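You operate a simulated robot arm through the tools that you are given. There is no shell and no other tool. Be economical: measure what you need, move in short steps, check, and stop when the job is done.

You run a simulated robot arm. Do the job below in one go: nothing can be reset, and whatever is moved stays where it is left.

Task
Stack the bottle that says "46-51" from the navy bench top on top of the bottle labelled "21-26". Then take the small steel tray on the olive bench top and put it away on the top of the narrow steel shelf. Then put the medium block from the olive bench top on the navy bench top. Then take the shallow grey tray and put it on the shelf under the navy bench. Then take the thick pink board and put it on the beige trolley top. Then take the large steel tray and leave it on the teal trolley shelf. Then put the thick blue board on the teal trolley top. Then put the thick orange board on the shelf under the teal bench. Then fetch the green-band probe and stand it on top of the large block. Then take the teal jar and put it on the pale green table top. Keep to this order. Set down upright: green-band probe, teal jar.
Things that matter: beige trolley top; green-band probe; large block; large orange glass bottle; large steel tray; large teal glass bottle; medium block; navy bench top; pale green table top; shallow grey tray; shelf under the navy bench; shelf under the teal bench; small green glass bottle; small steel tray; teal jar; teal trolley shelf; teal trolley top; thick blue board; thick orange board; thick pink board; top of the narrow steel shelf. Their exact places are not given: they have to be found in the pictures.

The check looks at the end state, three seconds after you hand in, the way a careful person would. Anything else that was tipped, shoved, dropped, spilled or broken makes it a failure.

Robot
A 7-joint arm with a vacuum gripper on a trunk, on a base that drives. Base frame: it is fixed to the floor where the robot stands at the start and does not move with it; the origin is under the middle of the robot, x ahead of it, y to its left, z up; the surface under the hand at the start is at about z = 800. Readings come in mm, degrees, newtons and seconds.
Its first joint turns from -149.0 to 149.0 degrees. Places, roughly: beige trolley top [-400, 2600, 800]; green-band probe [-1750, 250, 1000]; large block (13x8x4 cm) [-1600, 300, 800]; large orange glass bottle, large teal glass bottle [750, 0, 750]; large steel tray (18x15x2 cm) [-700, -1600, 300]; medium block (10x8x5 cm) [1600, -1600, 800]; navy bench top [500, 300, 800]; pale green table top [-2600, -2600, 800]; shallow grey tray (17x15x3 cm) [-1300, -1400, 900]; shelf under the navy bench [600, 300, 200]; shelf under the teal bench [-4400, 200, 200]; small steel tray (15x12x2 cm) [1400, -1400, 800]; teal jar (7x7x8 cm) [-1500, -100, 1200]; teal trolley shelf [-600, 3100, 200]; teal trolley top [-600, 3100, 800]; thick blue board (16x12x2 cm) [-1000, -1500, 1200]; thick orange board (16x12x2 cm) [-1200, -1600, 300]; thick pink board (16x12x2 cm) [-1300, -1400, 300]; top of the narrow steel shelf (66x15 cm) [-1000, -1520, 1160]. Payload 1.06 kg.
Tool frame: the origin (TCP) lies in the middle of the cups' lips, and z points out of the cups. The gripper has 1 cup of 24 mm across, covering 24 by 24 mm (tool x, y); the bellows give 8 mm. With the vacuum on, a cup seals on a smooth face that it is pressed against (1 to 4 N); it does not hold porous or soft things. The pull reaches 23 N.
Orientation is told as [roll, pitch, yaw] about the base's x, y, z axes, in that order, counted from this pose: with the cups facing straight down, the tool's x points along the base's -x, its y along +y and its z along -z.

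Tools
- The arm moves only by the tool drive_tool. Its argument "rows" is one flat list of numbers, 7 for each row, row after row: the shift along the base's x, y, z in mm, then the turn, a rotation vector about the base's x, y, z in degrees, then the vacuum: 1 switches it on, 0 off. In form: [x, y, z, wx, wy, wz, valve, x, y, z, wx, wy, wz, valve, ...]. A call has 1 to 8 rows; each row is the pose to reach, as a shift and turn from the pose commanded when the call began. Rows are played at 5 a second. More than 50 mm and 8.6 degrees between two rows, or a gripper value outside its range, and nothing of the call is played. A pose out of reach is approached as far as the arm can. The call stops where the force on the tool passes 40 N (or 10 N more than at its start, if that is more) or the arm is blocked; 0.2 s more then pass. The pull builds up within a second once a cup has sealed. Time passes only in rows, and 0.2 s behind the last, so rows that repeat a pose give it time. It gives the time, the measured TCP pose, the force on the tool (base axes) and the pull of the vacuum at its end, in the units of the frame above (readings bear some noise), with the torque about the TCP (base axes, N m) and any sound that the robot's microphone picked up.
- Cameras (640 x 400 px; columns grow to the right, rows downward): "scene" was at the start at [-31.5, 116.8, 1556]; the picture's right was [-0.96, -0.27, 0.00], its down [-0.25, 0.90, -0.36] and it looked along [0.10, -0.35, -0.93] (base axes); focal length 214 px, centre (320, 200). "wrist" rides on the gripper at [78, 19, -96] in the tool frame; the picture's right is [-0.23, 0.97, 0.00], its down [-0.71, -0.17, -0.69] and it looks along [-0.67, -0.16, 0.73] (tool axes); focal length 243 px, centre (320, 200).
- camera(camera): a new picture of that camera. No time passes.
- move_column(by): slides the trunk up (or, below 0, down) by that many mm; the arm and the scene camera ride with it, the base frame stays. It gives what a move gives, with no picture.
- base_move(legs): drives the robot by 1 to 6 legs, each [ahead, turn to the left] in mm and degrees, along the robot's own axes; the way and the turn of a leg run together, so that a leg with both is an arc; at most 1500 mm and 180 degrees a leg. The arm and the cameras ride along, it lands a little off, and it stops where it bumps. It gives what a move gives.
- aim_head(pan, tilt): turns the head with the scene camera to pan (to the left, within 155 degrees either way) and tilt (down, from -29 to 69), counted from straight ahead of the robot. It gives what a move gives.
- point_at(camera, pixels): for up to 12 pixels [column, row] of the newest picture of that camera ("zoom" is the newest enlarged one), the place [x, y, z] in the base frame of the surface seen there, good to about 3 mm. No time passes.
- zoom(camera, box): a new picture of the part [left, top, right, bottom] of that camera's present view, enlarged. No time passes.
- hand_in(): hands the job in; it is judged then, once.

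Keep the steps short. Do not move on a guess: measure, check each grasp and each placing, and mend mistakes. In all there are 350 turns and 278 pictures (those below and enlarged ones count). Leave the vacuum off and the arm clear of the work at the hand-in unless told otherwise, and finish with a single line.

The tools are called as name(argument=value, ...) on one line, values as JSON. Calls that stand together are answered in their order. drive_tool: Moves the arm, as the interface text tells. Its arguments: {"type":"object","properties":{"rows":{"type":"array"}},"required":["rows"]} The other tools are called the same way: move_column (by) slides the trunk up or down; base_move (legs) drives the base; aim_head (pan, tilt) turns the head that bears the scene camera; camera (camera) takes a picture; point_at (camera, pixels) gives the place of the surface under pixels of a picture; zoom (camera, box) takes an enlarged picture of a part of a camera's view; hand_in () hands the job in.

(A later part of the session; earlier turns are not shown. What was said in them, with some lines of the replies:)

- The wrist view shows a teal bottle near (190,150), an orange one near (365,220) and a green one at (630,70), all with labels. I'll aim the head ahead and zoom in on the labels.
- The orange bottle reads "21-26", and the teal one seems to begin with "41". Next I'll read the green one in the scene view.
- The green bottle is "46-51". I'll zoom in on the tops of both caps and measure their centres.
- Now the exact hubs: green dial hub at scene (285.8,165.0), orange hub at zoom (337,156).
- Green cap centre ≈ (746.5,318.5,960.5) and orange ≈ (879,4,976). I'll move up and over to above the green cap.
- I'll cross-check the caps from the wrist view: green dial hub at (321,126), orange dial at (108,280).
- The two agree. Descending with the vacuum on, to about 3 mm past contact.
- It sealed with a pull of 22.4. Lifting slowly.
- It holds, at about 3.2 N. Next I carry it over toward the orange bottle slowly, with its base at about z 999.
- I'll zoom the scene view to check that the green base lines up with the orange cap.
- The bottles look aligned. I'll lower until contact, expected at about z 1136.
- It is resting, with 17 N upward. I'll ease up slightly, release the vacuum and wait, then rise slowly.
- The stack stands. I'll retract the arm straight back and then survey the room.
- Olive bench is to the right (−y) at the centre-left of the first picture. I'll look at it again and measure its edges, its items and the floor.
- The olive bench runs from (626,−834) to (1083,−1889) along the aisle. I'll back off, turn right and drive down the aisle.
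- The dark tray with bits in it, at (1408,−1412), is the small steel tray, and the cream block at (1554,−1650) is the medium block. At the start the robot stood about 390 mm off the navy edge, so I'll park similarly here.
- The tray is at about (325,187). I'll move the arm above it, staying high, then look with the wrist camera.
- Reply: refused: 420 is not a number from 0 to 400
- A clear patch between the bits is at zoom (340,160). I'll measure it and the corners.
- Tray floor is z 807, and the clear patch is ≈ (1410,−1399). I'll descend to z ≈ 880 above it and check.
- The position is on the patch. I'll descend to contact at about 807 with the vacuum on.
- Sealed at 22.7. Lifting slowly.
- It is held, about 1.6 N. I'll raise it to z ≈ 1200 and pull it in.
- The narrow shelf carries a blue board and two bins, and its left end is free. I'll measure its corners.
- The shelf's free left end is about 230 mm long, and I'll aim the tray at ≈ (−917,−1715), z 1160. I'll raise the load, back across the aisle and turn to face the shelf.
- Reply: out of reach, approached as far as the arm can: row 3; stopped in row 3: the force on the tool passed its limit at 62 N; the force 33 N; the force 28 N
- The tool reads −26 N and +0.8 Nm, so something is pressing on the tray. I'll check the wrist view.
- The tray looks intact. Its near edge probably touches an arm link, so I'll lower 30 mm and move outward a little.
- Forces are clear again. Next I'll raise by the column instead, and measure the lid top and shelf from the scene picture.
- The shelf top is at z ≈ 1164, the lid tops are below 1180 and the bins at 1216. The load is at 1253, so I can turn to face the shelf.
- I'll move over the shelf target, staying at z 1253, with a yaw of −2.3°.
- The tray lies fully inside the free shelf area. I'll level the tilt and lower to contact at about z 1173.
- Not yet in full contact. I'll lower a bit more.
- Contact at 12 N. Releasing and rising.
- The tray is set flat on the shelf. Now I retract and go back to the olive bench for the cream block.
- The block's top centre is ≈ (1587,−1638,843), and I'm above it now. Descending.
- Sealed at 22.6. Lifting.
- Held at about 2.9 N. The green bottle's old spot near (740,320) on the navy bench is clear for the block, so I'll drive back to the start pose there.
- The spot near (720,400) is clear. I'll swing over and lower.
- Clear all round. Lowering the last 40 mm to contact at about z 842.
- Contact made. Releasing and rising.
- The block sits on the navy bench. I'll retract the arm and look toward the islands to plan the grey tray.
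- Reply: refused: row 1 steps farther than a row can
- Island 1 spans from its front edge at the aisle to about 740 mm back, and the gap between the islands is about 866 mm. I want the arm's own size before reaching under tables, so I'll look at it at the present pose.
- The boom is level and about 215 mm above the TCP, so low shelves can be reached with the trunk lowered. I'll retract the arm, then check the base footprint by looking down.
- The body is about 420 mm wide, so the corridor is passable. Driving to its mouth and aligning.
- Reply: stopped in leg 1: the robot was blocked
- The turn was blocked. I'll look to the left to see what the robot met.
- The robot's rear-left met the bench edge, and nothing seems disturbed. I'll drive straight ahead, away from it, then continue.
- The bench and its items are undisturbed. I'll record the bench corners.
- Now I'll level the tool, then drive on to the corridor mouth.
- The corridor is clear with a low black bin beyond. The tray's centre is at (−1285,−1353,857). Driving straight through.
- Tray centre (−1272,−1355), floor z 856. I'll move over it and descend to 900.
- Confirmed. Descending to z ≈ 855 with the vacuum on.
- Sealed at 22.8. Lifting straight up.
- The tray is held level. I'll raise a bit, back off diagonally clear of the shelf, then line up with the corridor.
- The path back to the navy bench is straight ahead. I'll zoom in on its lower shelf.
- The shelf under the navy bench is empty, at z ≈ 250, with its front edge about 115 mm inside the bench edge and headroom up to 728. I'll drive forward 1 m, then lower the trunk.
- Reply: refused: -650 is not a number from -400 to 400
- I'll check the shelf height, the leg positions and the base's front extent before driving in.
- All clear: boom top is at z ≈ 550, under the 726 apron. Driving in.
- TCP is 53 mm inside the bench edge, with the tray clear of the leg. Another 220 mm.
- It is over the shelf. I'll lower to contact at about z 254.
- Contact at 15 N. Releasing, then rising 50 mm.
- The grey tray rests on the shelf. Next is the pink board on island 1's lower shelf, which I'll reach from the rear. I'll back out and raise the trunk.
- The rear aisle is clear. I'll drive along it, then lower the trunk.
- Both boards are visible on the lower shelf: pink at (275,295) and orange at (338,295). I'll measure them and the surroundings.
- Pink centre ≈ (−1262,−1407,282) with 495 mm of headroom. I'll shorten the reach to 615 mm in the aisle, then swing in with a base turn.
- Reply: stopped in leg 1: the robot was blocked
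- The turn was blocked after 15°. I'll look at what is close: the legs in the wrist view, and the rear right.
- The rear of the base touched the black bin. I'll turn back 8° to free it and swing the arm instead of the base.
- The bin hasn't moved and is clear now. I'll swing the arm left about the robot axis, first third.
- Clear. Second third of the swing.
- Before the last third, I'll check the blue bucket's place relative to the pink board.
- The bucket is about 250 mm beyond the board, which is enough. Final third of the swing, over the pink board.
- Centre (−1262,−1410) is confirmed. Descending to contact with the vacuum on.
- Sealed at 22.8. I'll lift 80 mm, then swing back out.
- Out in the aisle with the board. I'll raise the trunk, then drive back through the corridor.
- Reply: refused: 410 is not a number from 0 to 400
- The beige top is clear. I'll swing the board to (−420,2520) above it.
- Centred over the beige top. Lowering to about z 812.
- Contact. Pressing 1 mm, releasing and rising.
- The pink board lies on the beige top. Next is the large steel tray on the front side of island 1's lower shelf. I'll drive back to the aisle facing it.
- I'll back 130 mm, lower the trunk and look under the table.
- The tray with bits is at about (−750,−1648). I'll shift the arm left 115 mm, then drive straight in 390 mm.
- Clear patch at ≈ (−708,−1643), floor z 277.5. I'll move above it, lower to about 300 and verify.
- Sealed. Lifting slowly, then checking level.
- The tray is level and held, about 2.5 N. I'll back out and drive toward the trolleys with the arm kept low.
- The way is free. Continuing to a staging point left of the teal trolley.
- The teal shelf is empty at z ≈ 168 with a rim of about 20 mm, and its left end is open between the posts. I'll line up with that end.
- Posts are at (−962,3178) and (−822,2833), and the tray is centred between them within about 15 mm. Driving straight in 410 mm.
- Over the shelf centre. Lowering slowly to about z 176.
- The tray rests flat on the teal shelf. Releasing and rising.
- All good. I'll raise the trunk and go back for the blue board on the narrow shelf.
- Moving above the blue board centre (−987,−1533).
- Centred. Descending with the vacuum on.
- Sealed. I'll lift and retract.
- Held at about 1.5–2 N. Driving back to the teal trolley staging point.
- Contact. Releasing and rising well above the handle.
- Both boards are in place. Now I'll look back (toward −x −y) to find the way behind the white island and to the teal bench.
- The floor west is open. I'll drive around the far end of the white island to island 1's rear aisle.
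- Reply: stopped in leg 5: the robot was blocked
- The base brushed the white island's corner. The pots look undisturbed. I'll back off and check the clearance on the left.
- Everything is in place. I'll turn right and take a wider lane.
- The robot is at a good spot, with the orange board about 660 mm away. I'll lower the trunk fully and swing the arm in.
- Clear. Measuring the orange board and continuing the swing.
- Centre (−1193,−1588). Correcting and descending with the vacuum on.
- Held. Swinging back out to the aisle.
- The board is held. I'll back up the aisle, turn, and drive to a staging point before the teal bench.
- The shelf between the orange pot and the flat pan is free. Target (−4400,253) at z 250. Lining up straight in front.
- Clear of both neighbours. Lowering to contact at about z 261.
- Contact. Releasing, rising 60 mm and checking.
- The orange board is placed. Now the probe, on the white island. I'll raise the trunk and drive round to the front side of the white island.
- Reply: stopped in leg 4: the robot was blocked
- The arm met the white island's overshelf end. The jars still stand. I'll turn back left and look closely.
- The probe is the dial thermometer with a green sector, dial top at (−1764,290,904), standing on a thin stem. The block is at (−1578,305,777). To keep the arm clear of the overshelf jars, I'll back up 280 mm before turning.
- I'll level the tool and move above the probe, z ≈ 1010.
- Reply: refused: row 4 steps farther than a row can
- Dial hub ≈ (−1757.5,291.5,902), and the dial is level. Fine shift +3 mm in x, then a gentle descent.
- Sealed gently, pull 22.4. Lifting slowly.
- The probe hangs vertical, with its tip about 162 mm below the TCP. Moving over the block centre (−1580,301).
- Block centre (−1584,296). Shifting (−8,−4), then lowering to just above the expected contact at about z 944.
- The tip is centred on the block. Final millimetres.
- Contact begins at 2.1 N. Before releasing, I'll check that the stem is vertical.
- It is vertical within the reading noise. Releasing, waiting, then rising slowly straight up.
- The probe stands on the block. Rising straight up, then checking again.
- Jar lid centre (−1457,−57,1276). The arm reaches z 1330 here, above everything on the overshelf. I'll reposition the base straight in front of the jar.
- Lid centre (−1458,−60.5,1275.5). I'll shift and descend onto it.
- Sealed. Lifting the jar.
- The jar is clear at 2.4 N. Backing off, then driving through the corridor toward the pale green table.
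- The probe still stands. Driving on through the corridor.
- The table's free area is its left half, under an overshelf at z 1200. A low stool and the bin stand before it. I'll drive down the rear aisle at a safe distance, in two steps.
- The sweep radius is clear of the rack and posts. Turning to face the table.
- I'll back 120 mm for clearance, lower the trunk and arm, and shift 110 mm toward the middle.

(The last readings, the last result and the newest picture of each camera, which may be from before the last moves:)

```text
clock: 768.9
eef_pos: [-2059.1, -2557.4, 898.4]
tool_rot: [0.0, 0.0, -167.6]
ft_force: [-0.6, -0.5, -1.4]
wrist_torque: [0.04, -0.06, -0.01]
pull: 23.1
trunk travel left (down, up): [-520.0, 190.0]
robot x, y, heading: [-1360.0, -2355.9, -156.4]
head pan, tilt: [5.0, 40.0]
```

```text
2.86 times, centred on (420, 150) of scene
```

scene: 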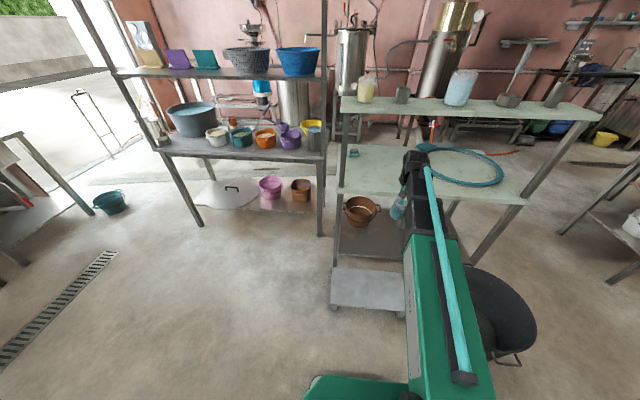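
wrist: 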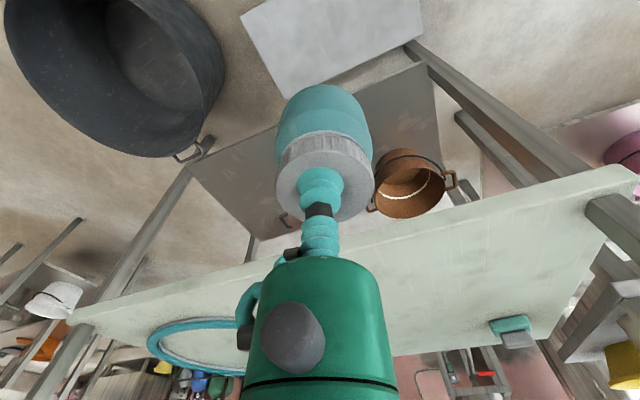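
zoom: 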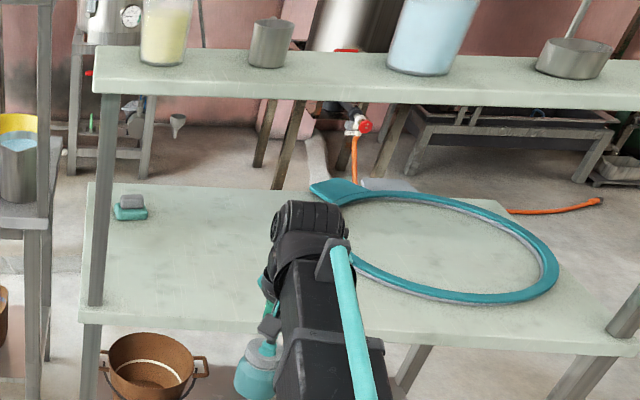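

Boom top is at ≈1134, under the overshelf at about 1170, and the jar bottom is at 822 over the table at 800. I'll lower 10 mm and drive in 300 mm in two steps.

move_column(by=-10)

base_move(legs=[[150, 0]])

camera(camera="scene")

camera(camera="wrist")

```text
clock: 769.5
eef_pos: [-2058.9, -2556.6, 888.7]
tool_rot: [0.0, 0.0, -167.6]
ft_force: [0.6, 0.7, -0.9]
wrist_torque: [0.0, -0.06, -0.05]
pull: 23.5
trunk travel left (down, up): [-510.0, 200.0]
robot x, y, heading: [-1362.9, -2353.3, -156.5]
head pan, tilt: [5.0, 40.0]
```

```text
clock: 770.9
eef_pos: [-2201.1, -2618.3, 889.4]
tool_rot: [-0.1, 0.0, -167.8]
ft_force: [0.1, 0.2, -1.6]
wrist_torque: [0.03, -0.05, -0.02]
pull: 22.7
trunk travel left (down, up): [-510.0, 200.0]
robot x, y, heading: [-1500.5, -2414.1, -156.6]
head pan, tilt: [5.0, 40.0]
```

```text
95 pictures are left
```

scene: 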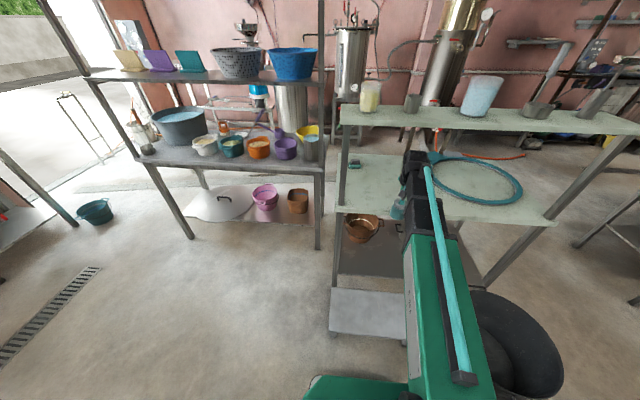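

```text
94 pictures are left
```

wrist: 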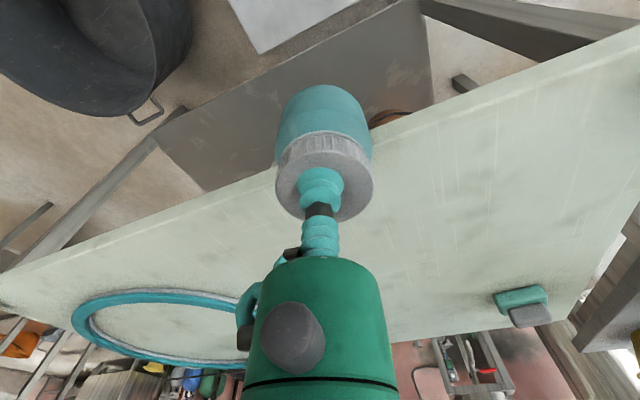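

base_move(legs=[[160, 0]])

camera(camera="wrist")

camera(camera="scene")

```text
clock: 772.3
eef_pos: [-2350.6, -2685.2, 888.9]
tool_rot: [0.1, 0.1, -167.6]
ft_force: [0.3, -0.4, -2.3]
wrist_torque: [0.05, -0.07, 0.03]
pull: 22.4
trunk travel left (down, up): [-510.0, 200.0]
robot x, y, heading: [-1656.0, -2486.4, -156.5]
head pan, tilt: [5.0, 40.0]
```

```text
93 pictures are left
```

wrist: 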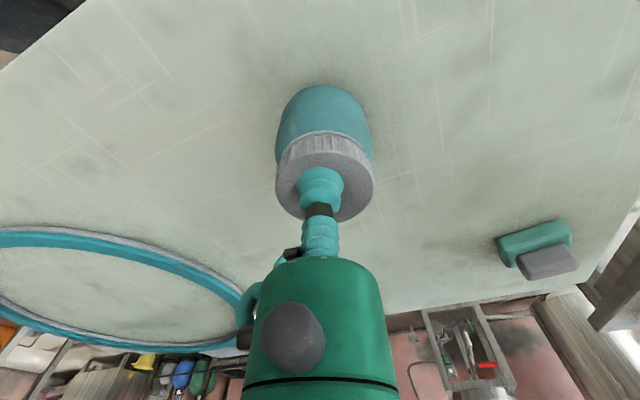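

```text
92 pictures are left
```

scene: 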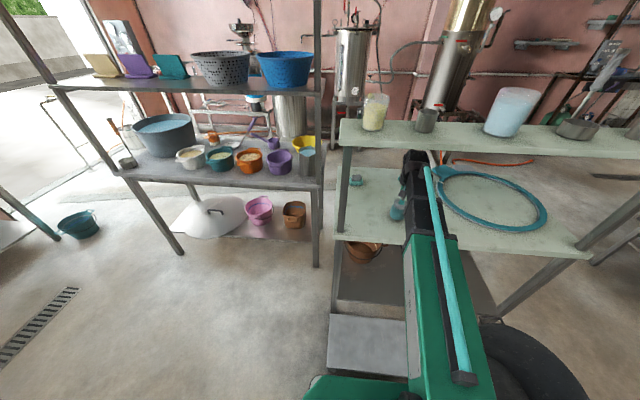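

The jar is fully over the table in a clear spot. Lowering to contact at about z 876.

drive_tool(rows=[0, 0, -4, 0, 0, 0, 1, 0, 0, -8, 0, 0, 0, 1, 0, 0, -10, 0, 0, 0, 1, 0, 0, -12, 0, 0, 0, 1, 0, 0, -13, 0, 0, 0, 1, 0, 0, -13, 0, 0, 0, 1])

```text
clock: 773.7
eef_pos: [-2350.8, -2684.3, 875.9]
tool_rot: [0.0, 0.0, -167.7]
ft_force: [0.5, 1.0, 0.1]
wrist_torque: [0.01, -0.01, -0.03]
pull: 23.4
trunk travel left (down, up): [-510.0, 200.0]
robot x, y, heading: [-1652.3, -2483.1, -156.6]
head pan, tilt: [5.0, 40.0]
```

drive_tool(rows=[0, 0, -1, 0, 0, 0, 1, 0, 0, -1.5, 0, 0, 0, 1, 0, 0, -1.5, 0, 0, 0, 1])

```text
clock: 774.5
eef_pos: [-2350.7, -2684.0, 875.8]
tool_rot: [0.0, 0.1, -167.6]
ft_force: [2.8, 1.7, 7.1]
wrist_torque: [-0.01, -0.01, 0.0]
pull: 23.5
trunk travel left (down, up): [-510.0, 200.0]
robot x, y, heading: [-1655.5, -2483.6, -156.2]
head pan, tilt: [5.0, 40.0]
```

Contact at 7 N. Releasing, rising only 22 mm because of the overshelf, then backing straight out.

drive_tool(rows=[0, 0, 0.5, 0, 0, 0, 0, 0, 0, 0.5, 0, 0, 0, 0, 0, 0, 0.5, 0, 0, 0, 0, 0, 0, 0.5, 0, 0, 0, 0, 0, 0, 3, 0, 0, 0, 0, 0, 0, 10, 0, 0, 0, 0, 0, 0, 22, 0, 0, 0, 0])

camera(camera="wrist")

```text
clock: 776.1
eef_pos: [-2350.9, -2685.7, 897.2]
tool_rot: [-0.1, 0.0, -167.6]
ft_force: [0.0, -0.2, -0.1]
wrist_torque: [-0.02, -0.05, -0.01]
pull: 0.1
trunk travel left (down, up): [-510.0, 200.0]
robot x, y, heading: [-1654.1, -2481.8, -156.3]
head pan, tilt: [5.0, 40.0]
```

```text
91 pictures are left
```

wrist: 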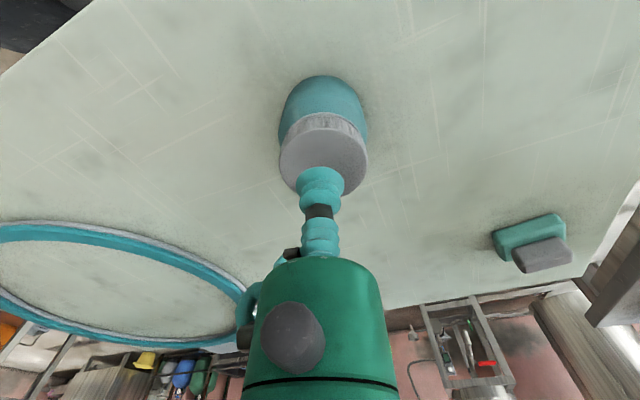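

The jar stands free. Backing out straight.

base_move(legs=[[-320, 0]])

camera(camera="scene")

zoom(camera="scene", box=[330, 90, 450, 200])

```text
clock: 778.2
eef_pos: [-2058.5, -2560.0, 897.0]
tool_rot: [0.0, 0.0, -167.2]
ft_force: [0.2, 0.1, 0.1]
wrist_torque: [-0.02, 0.0, 0.0]
pull: 0.1
trunk travel left (down, up): [-510.0, 200.0]
robot x, y, heading: [-1363.4, -2351.4, -155.8]
head pan, tilt: [5.0, 40.0]
```

```text
90 pictures are left
```

scene: 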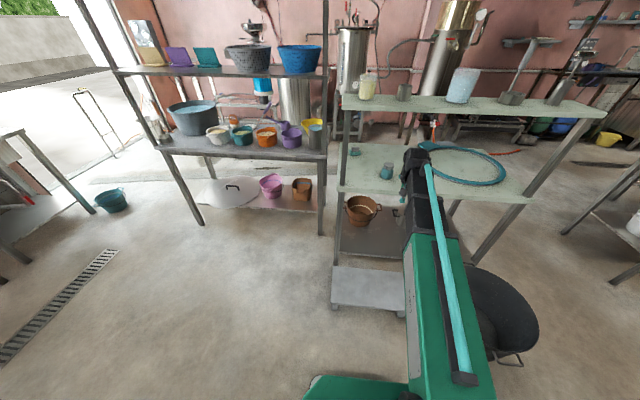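

```text
3.64 times, centred on (390, 145) of scene
```

zoom: 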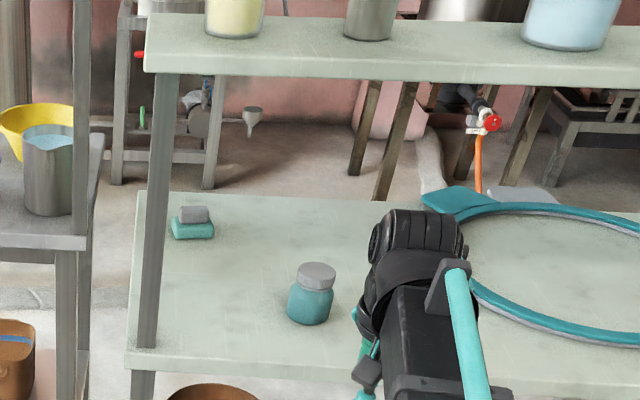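

The jar stands upright on the pale green top. One last look at the probe and the narrow shelf from here.

aim_head(pan=-112, tilt=22)

camera(camera="scene")

zoom(camera="scene", box=[240, 100, 440, 230])

```text
clock: 780.2
eef_pos: [-2057.9, -2561.0, 897.8]
tool_rot: [0.1, 0.0, -167.3]
ft_force: [0.4, -0.3, 0.5]
wrist_torque: [0.01, -0.02, 0.01]
pull: 0.1
trunk travel left (down, up): [-510.0, 200.0]
robot x, y, heading: [-1363.0, -2351.9, -155.9]
head pan, tilt: [-112.0, 22.0]
```

```text
88 pictures are left
```

scene: 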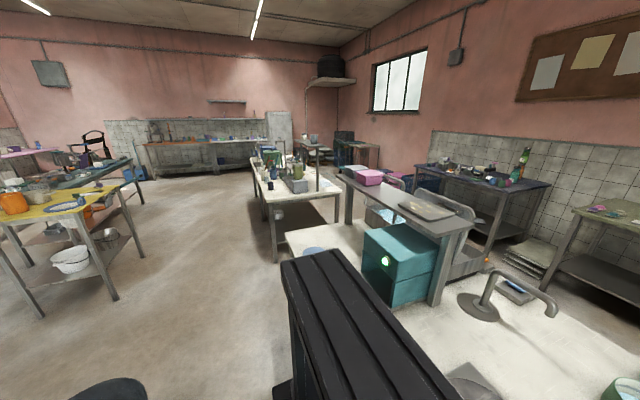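

```text
3.08 times, centred on (340, 165) of scene
```

zoom: 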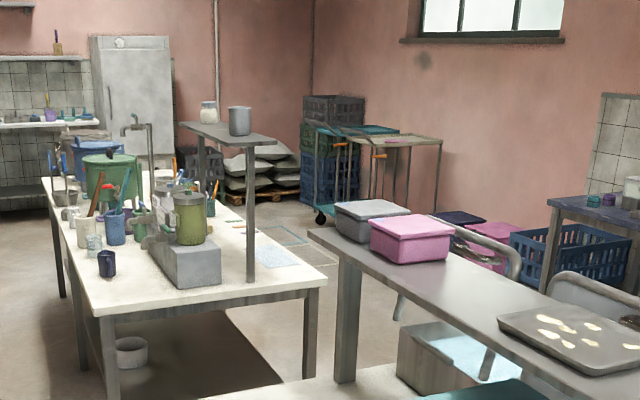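

The stack, trays and shelf look right. The probe is hidden from here, but it still stood when I last drove past. The vacuum is off and the arm is clear, so I'm handing in.

hand_in()

```text
The job is handed in.
```

All ten moves were made in the given order and the job is handed in; the robot bumped a bench, a bin, a table corner and an overshelf on the way without visibly moving anything, and the probe was standing on the block when last seen but was out of view in my final check.
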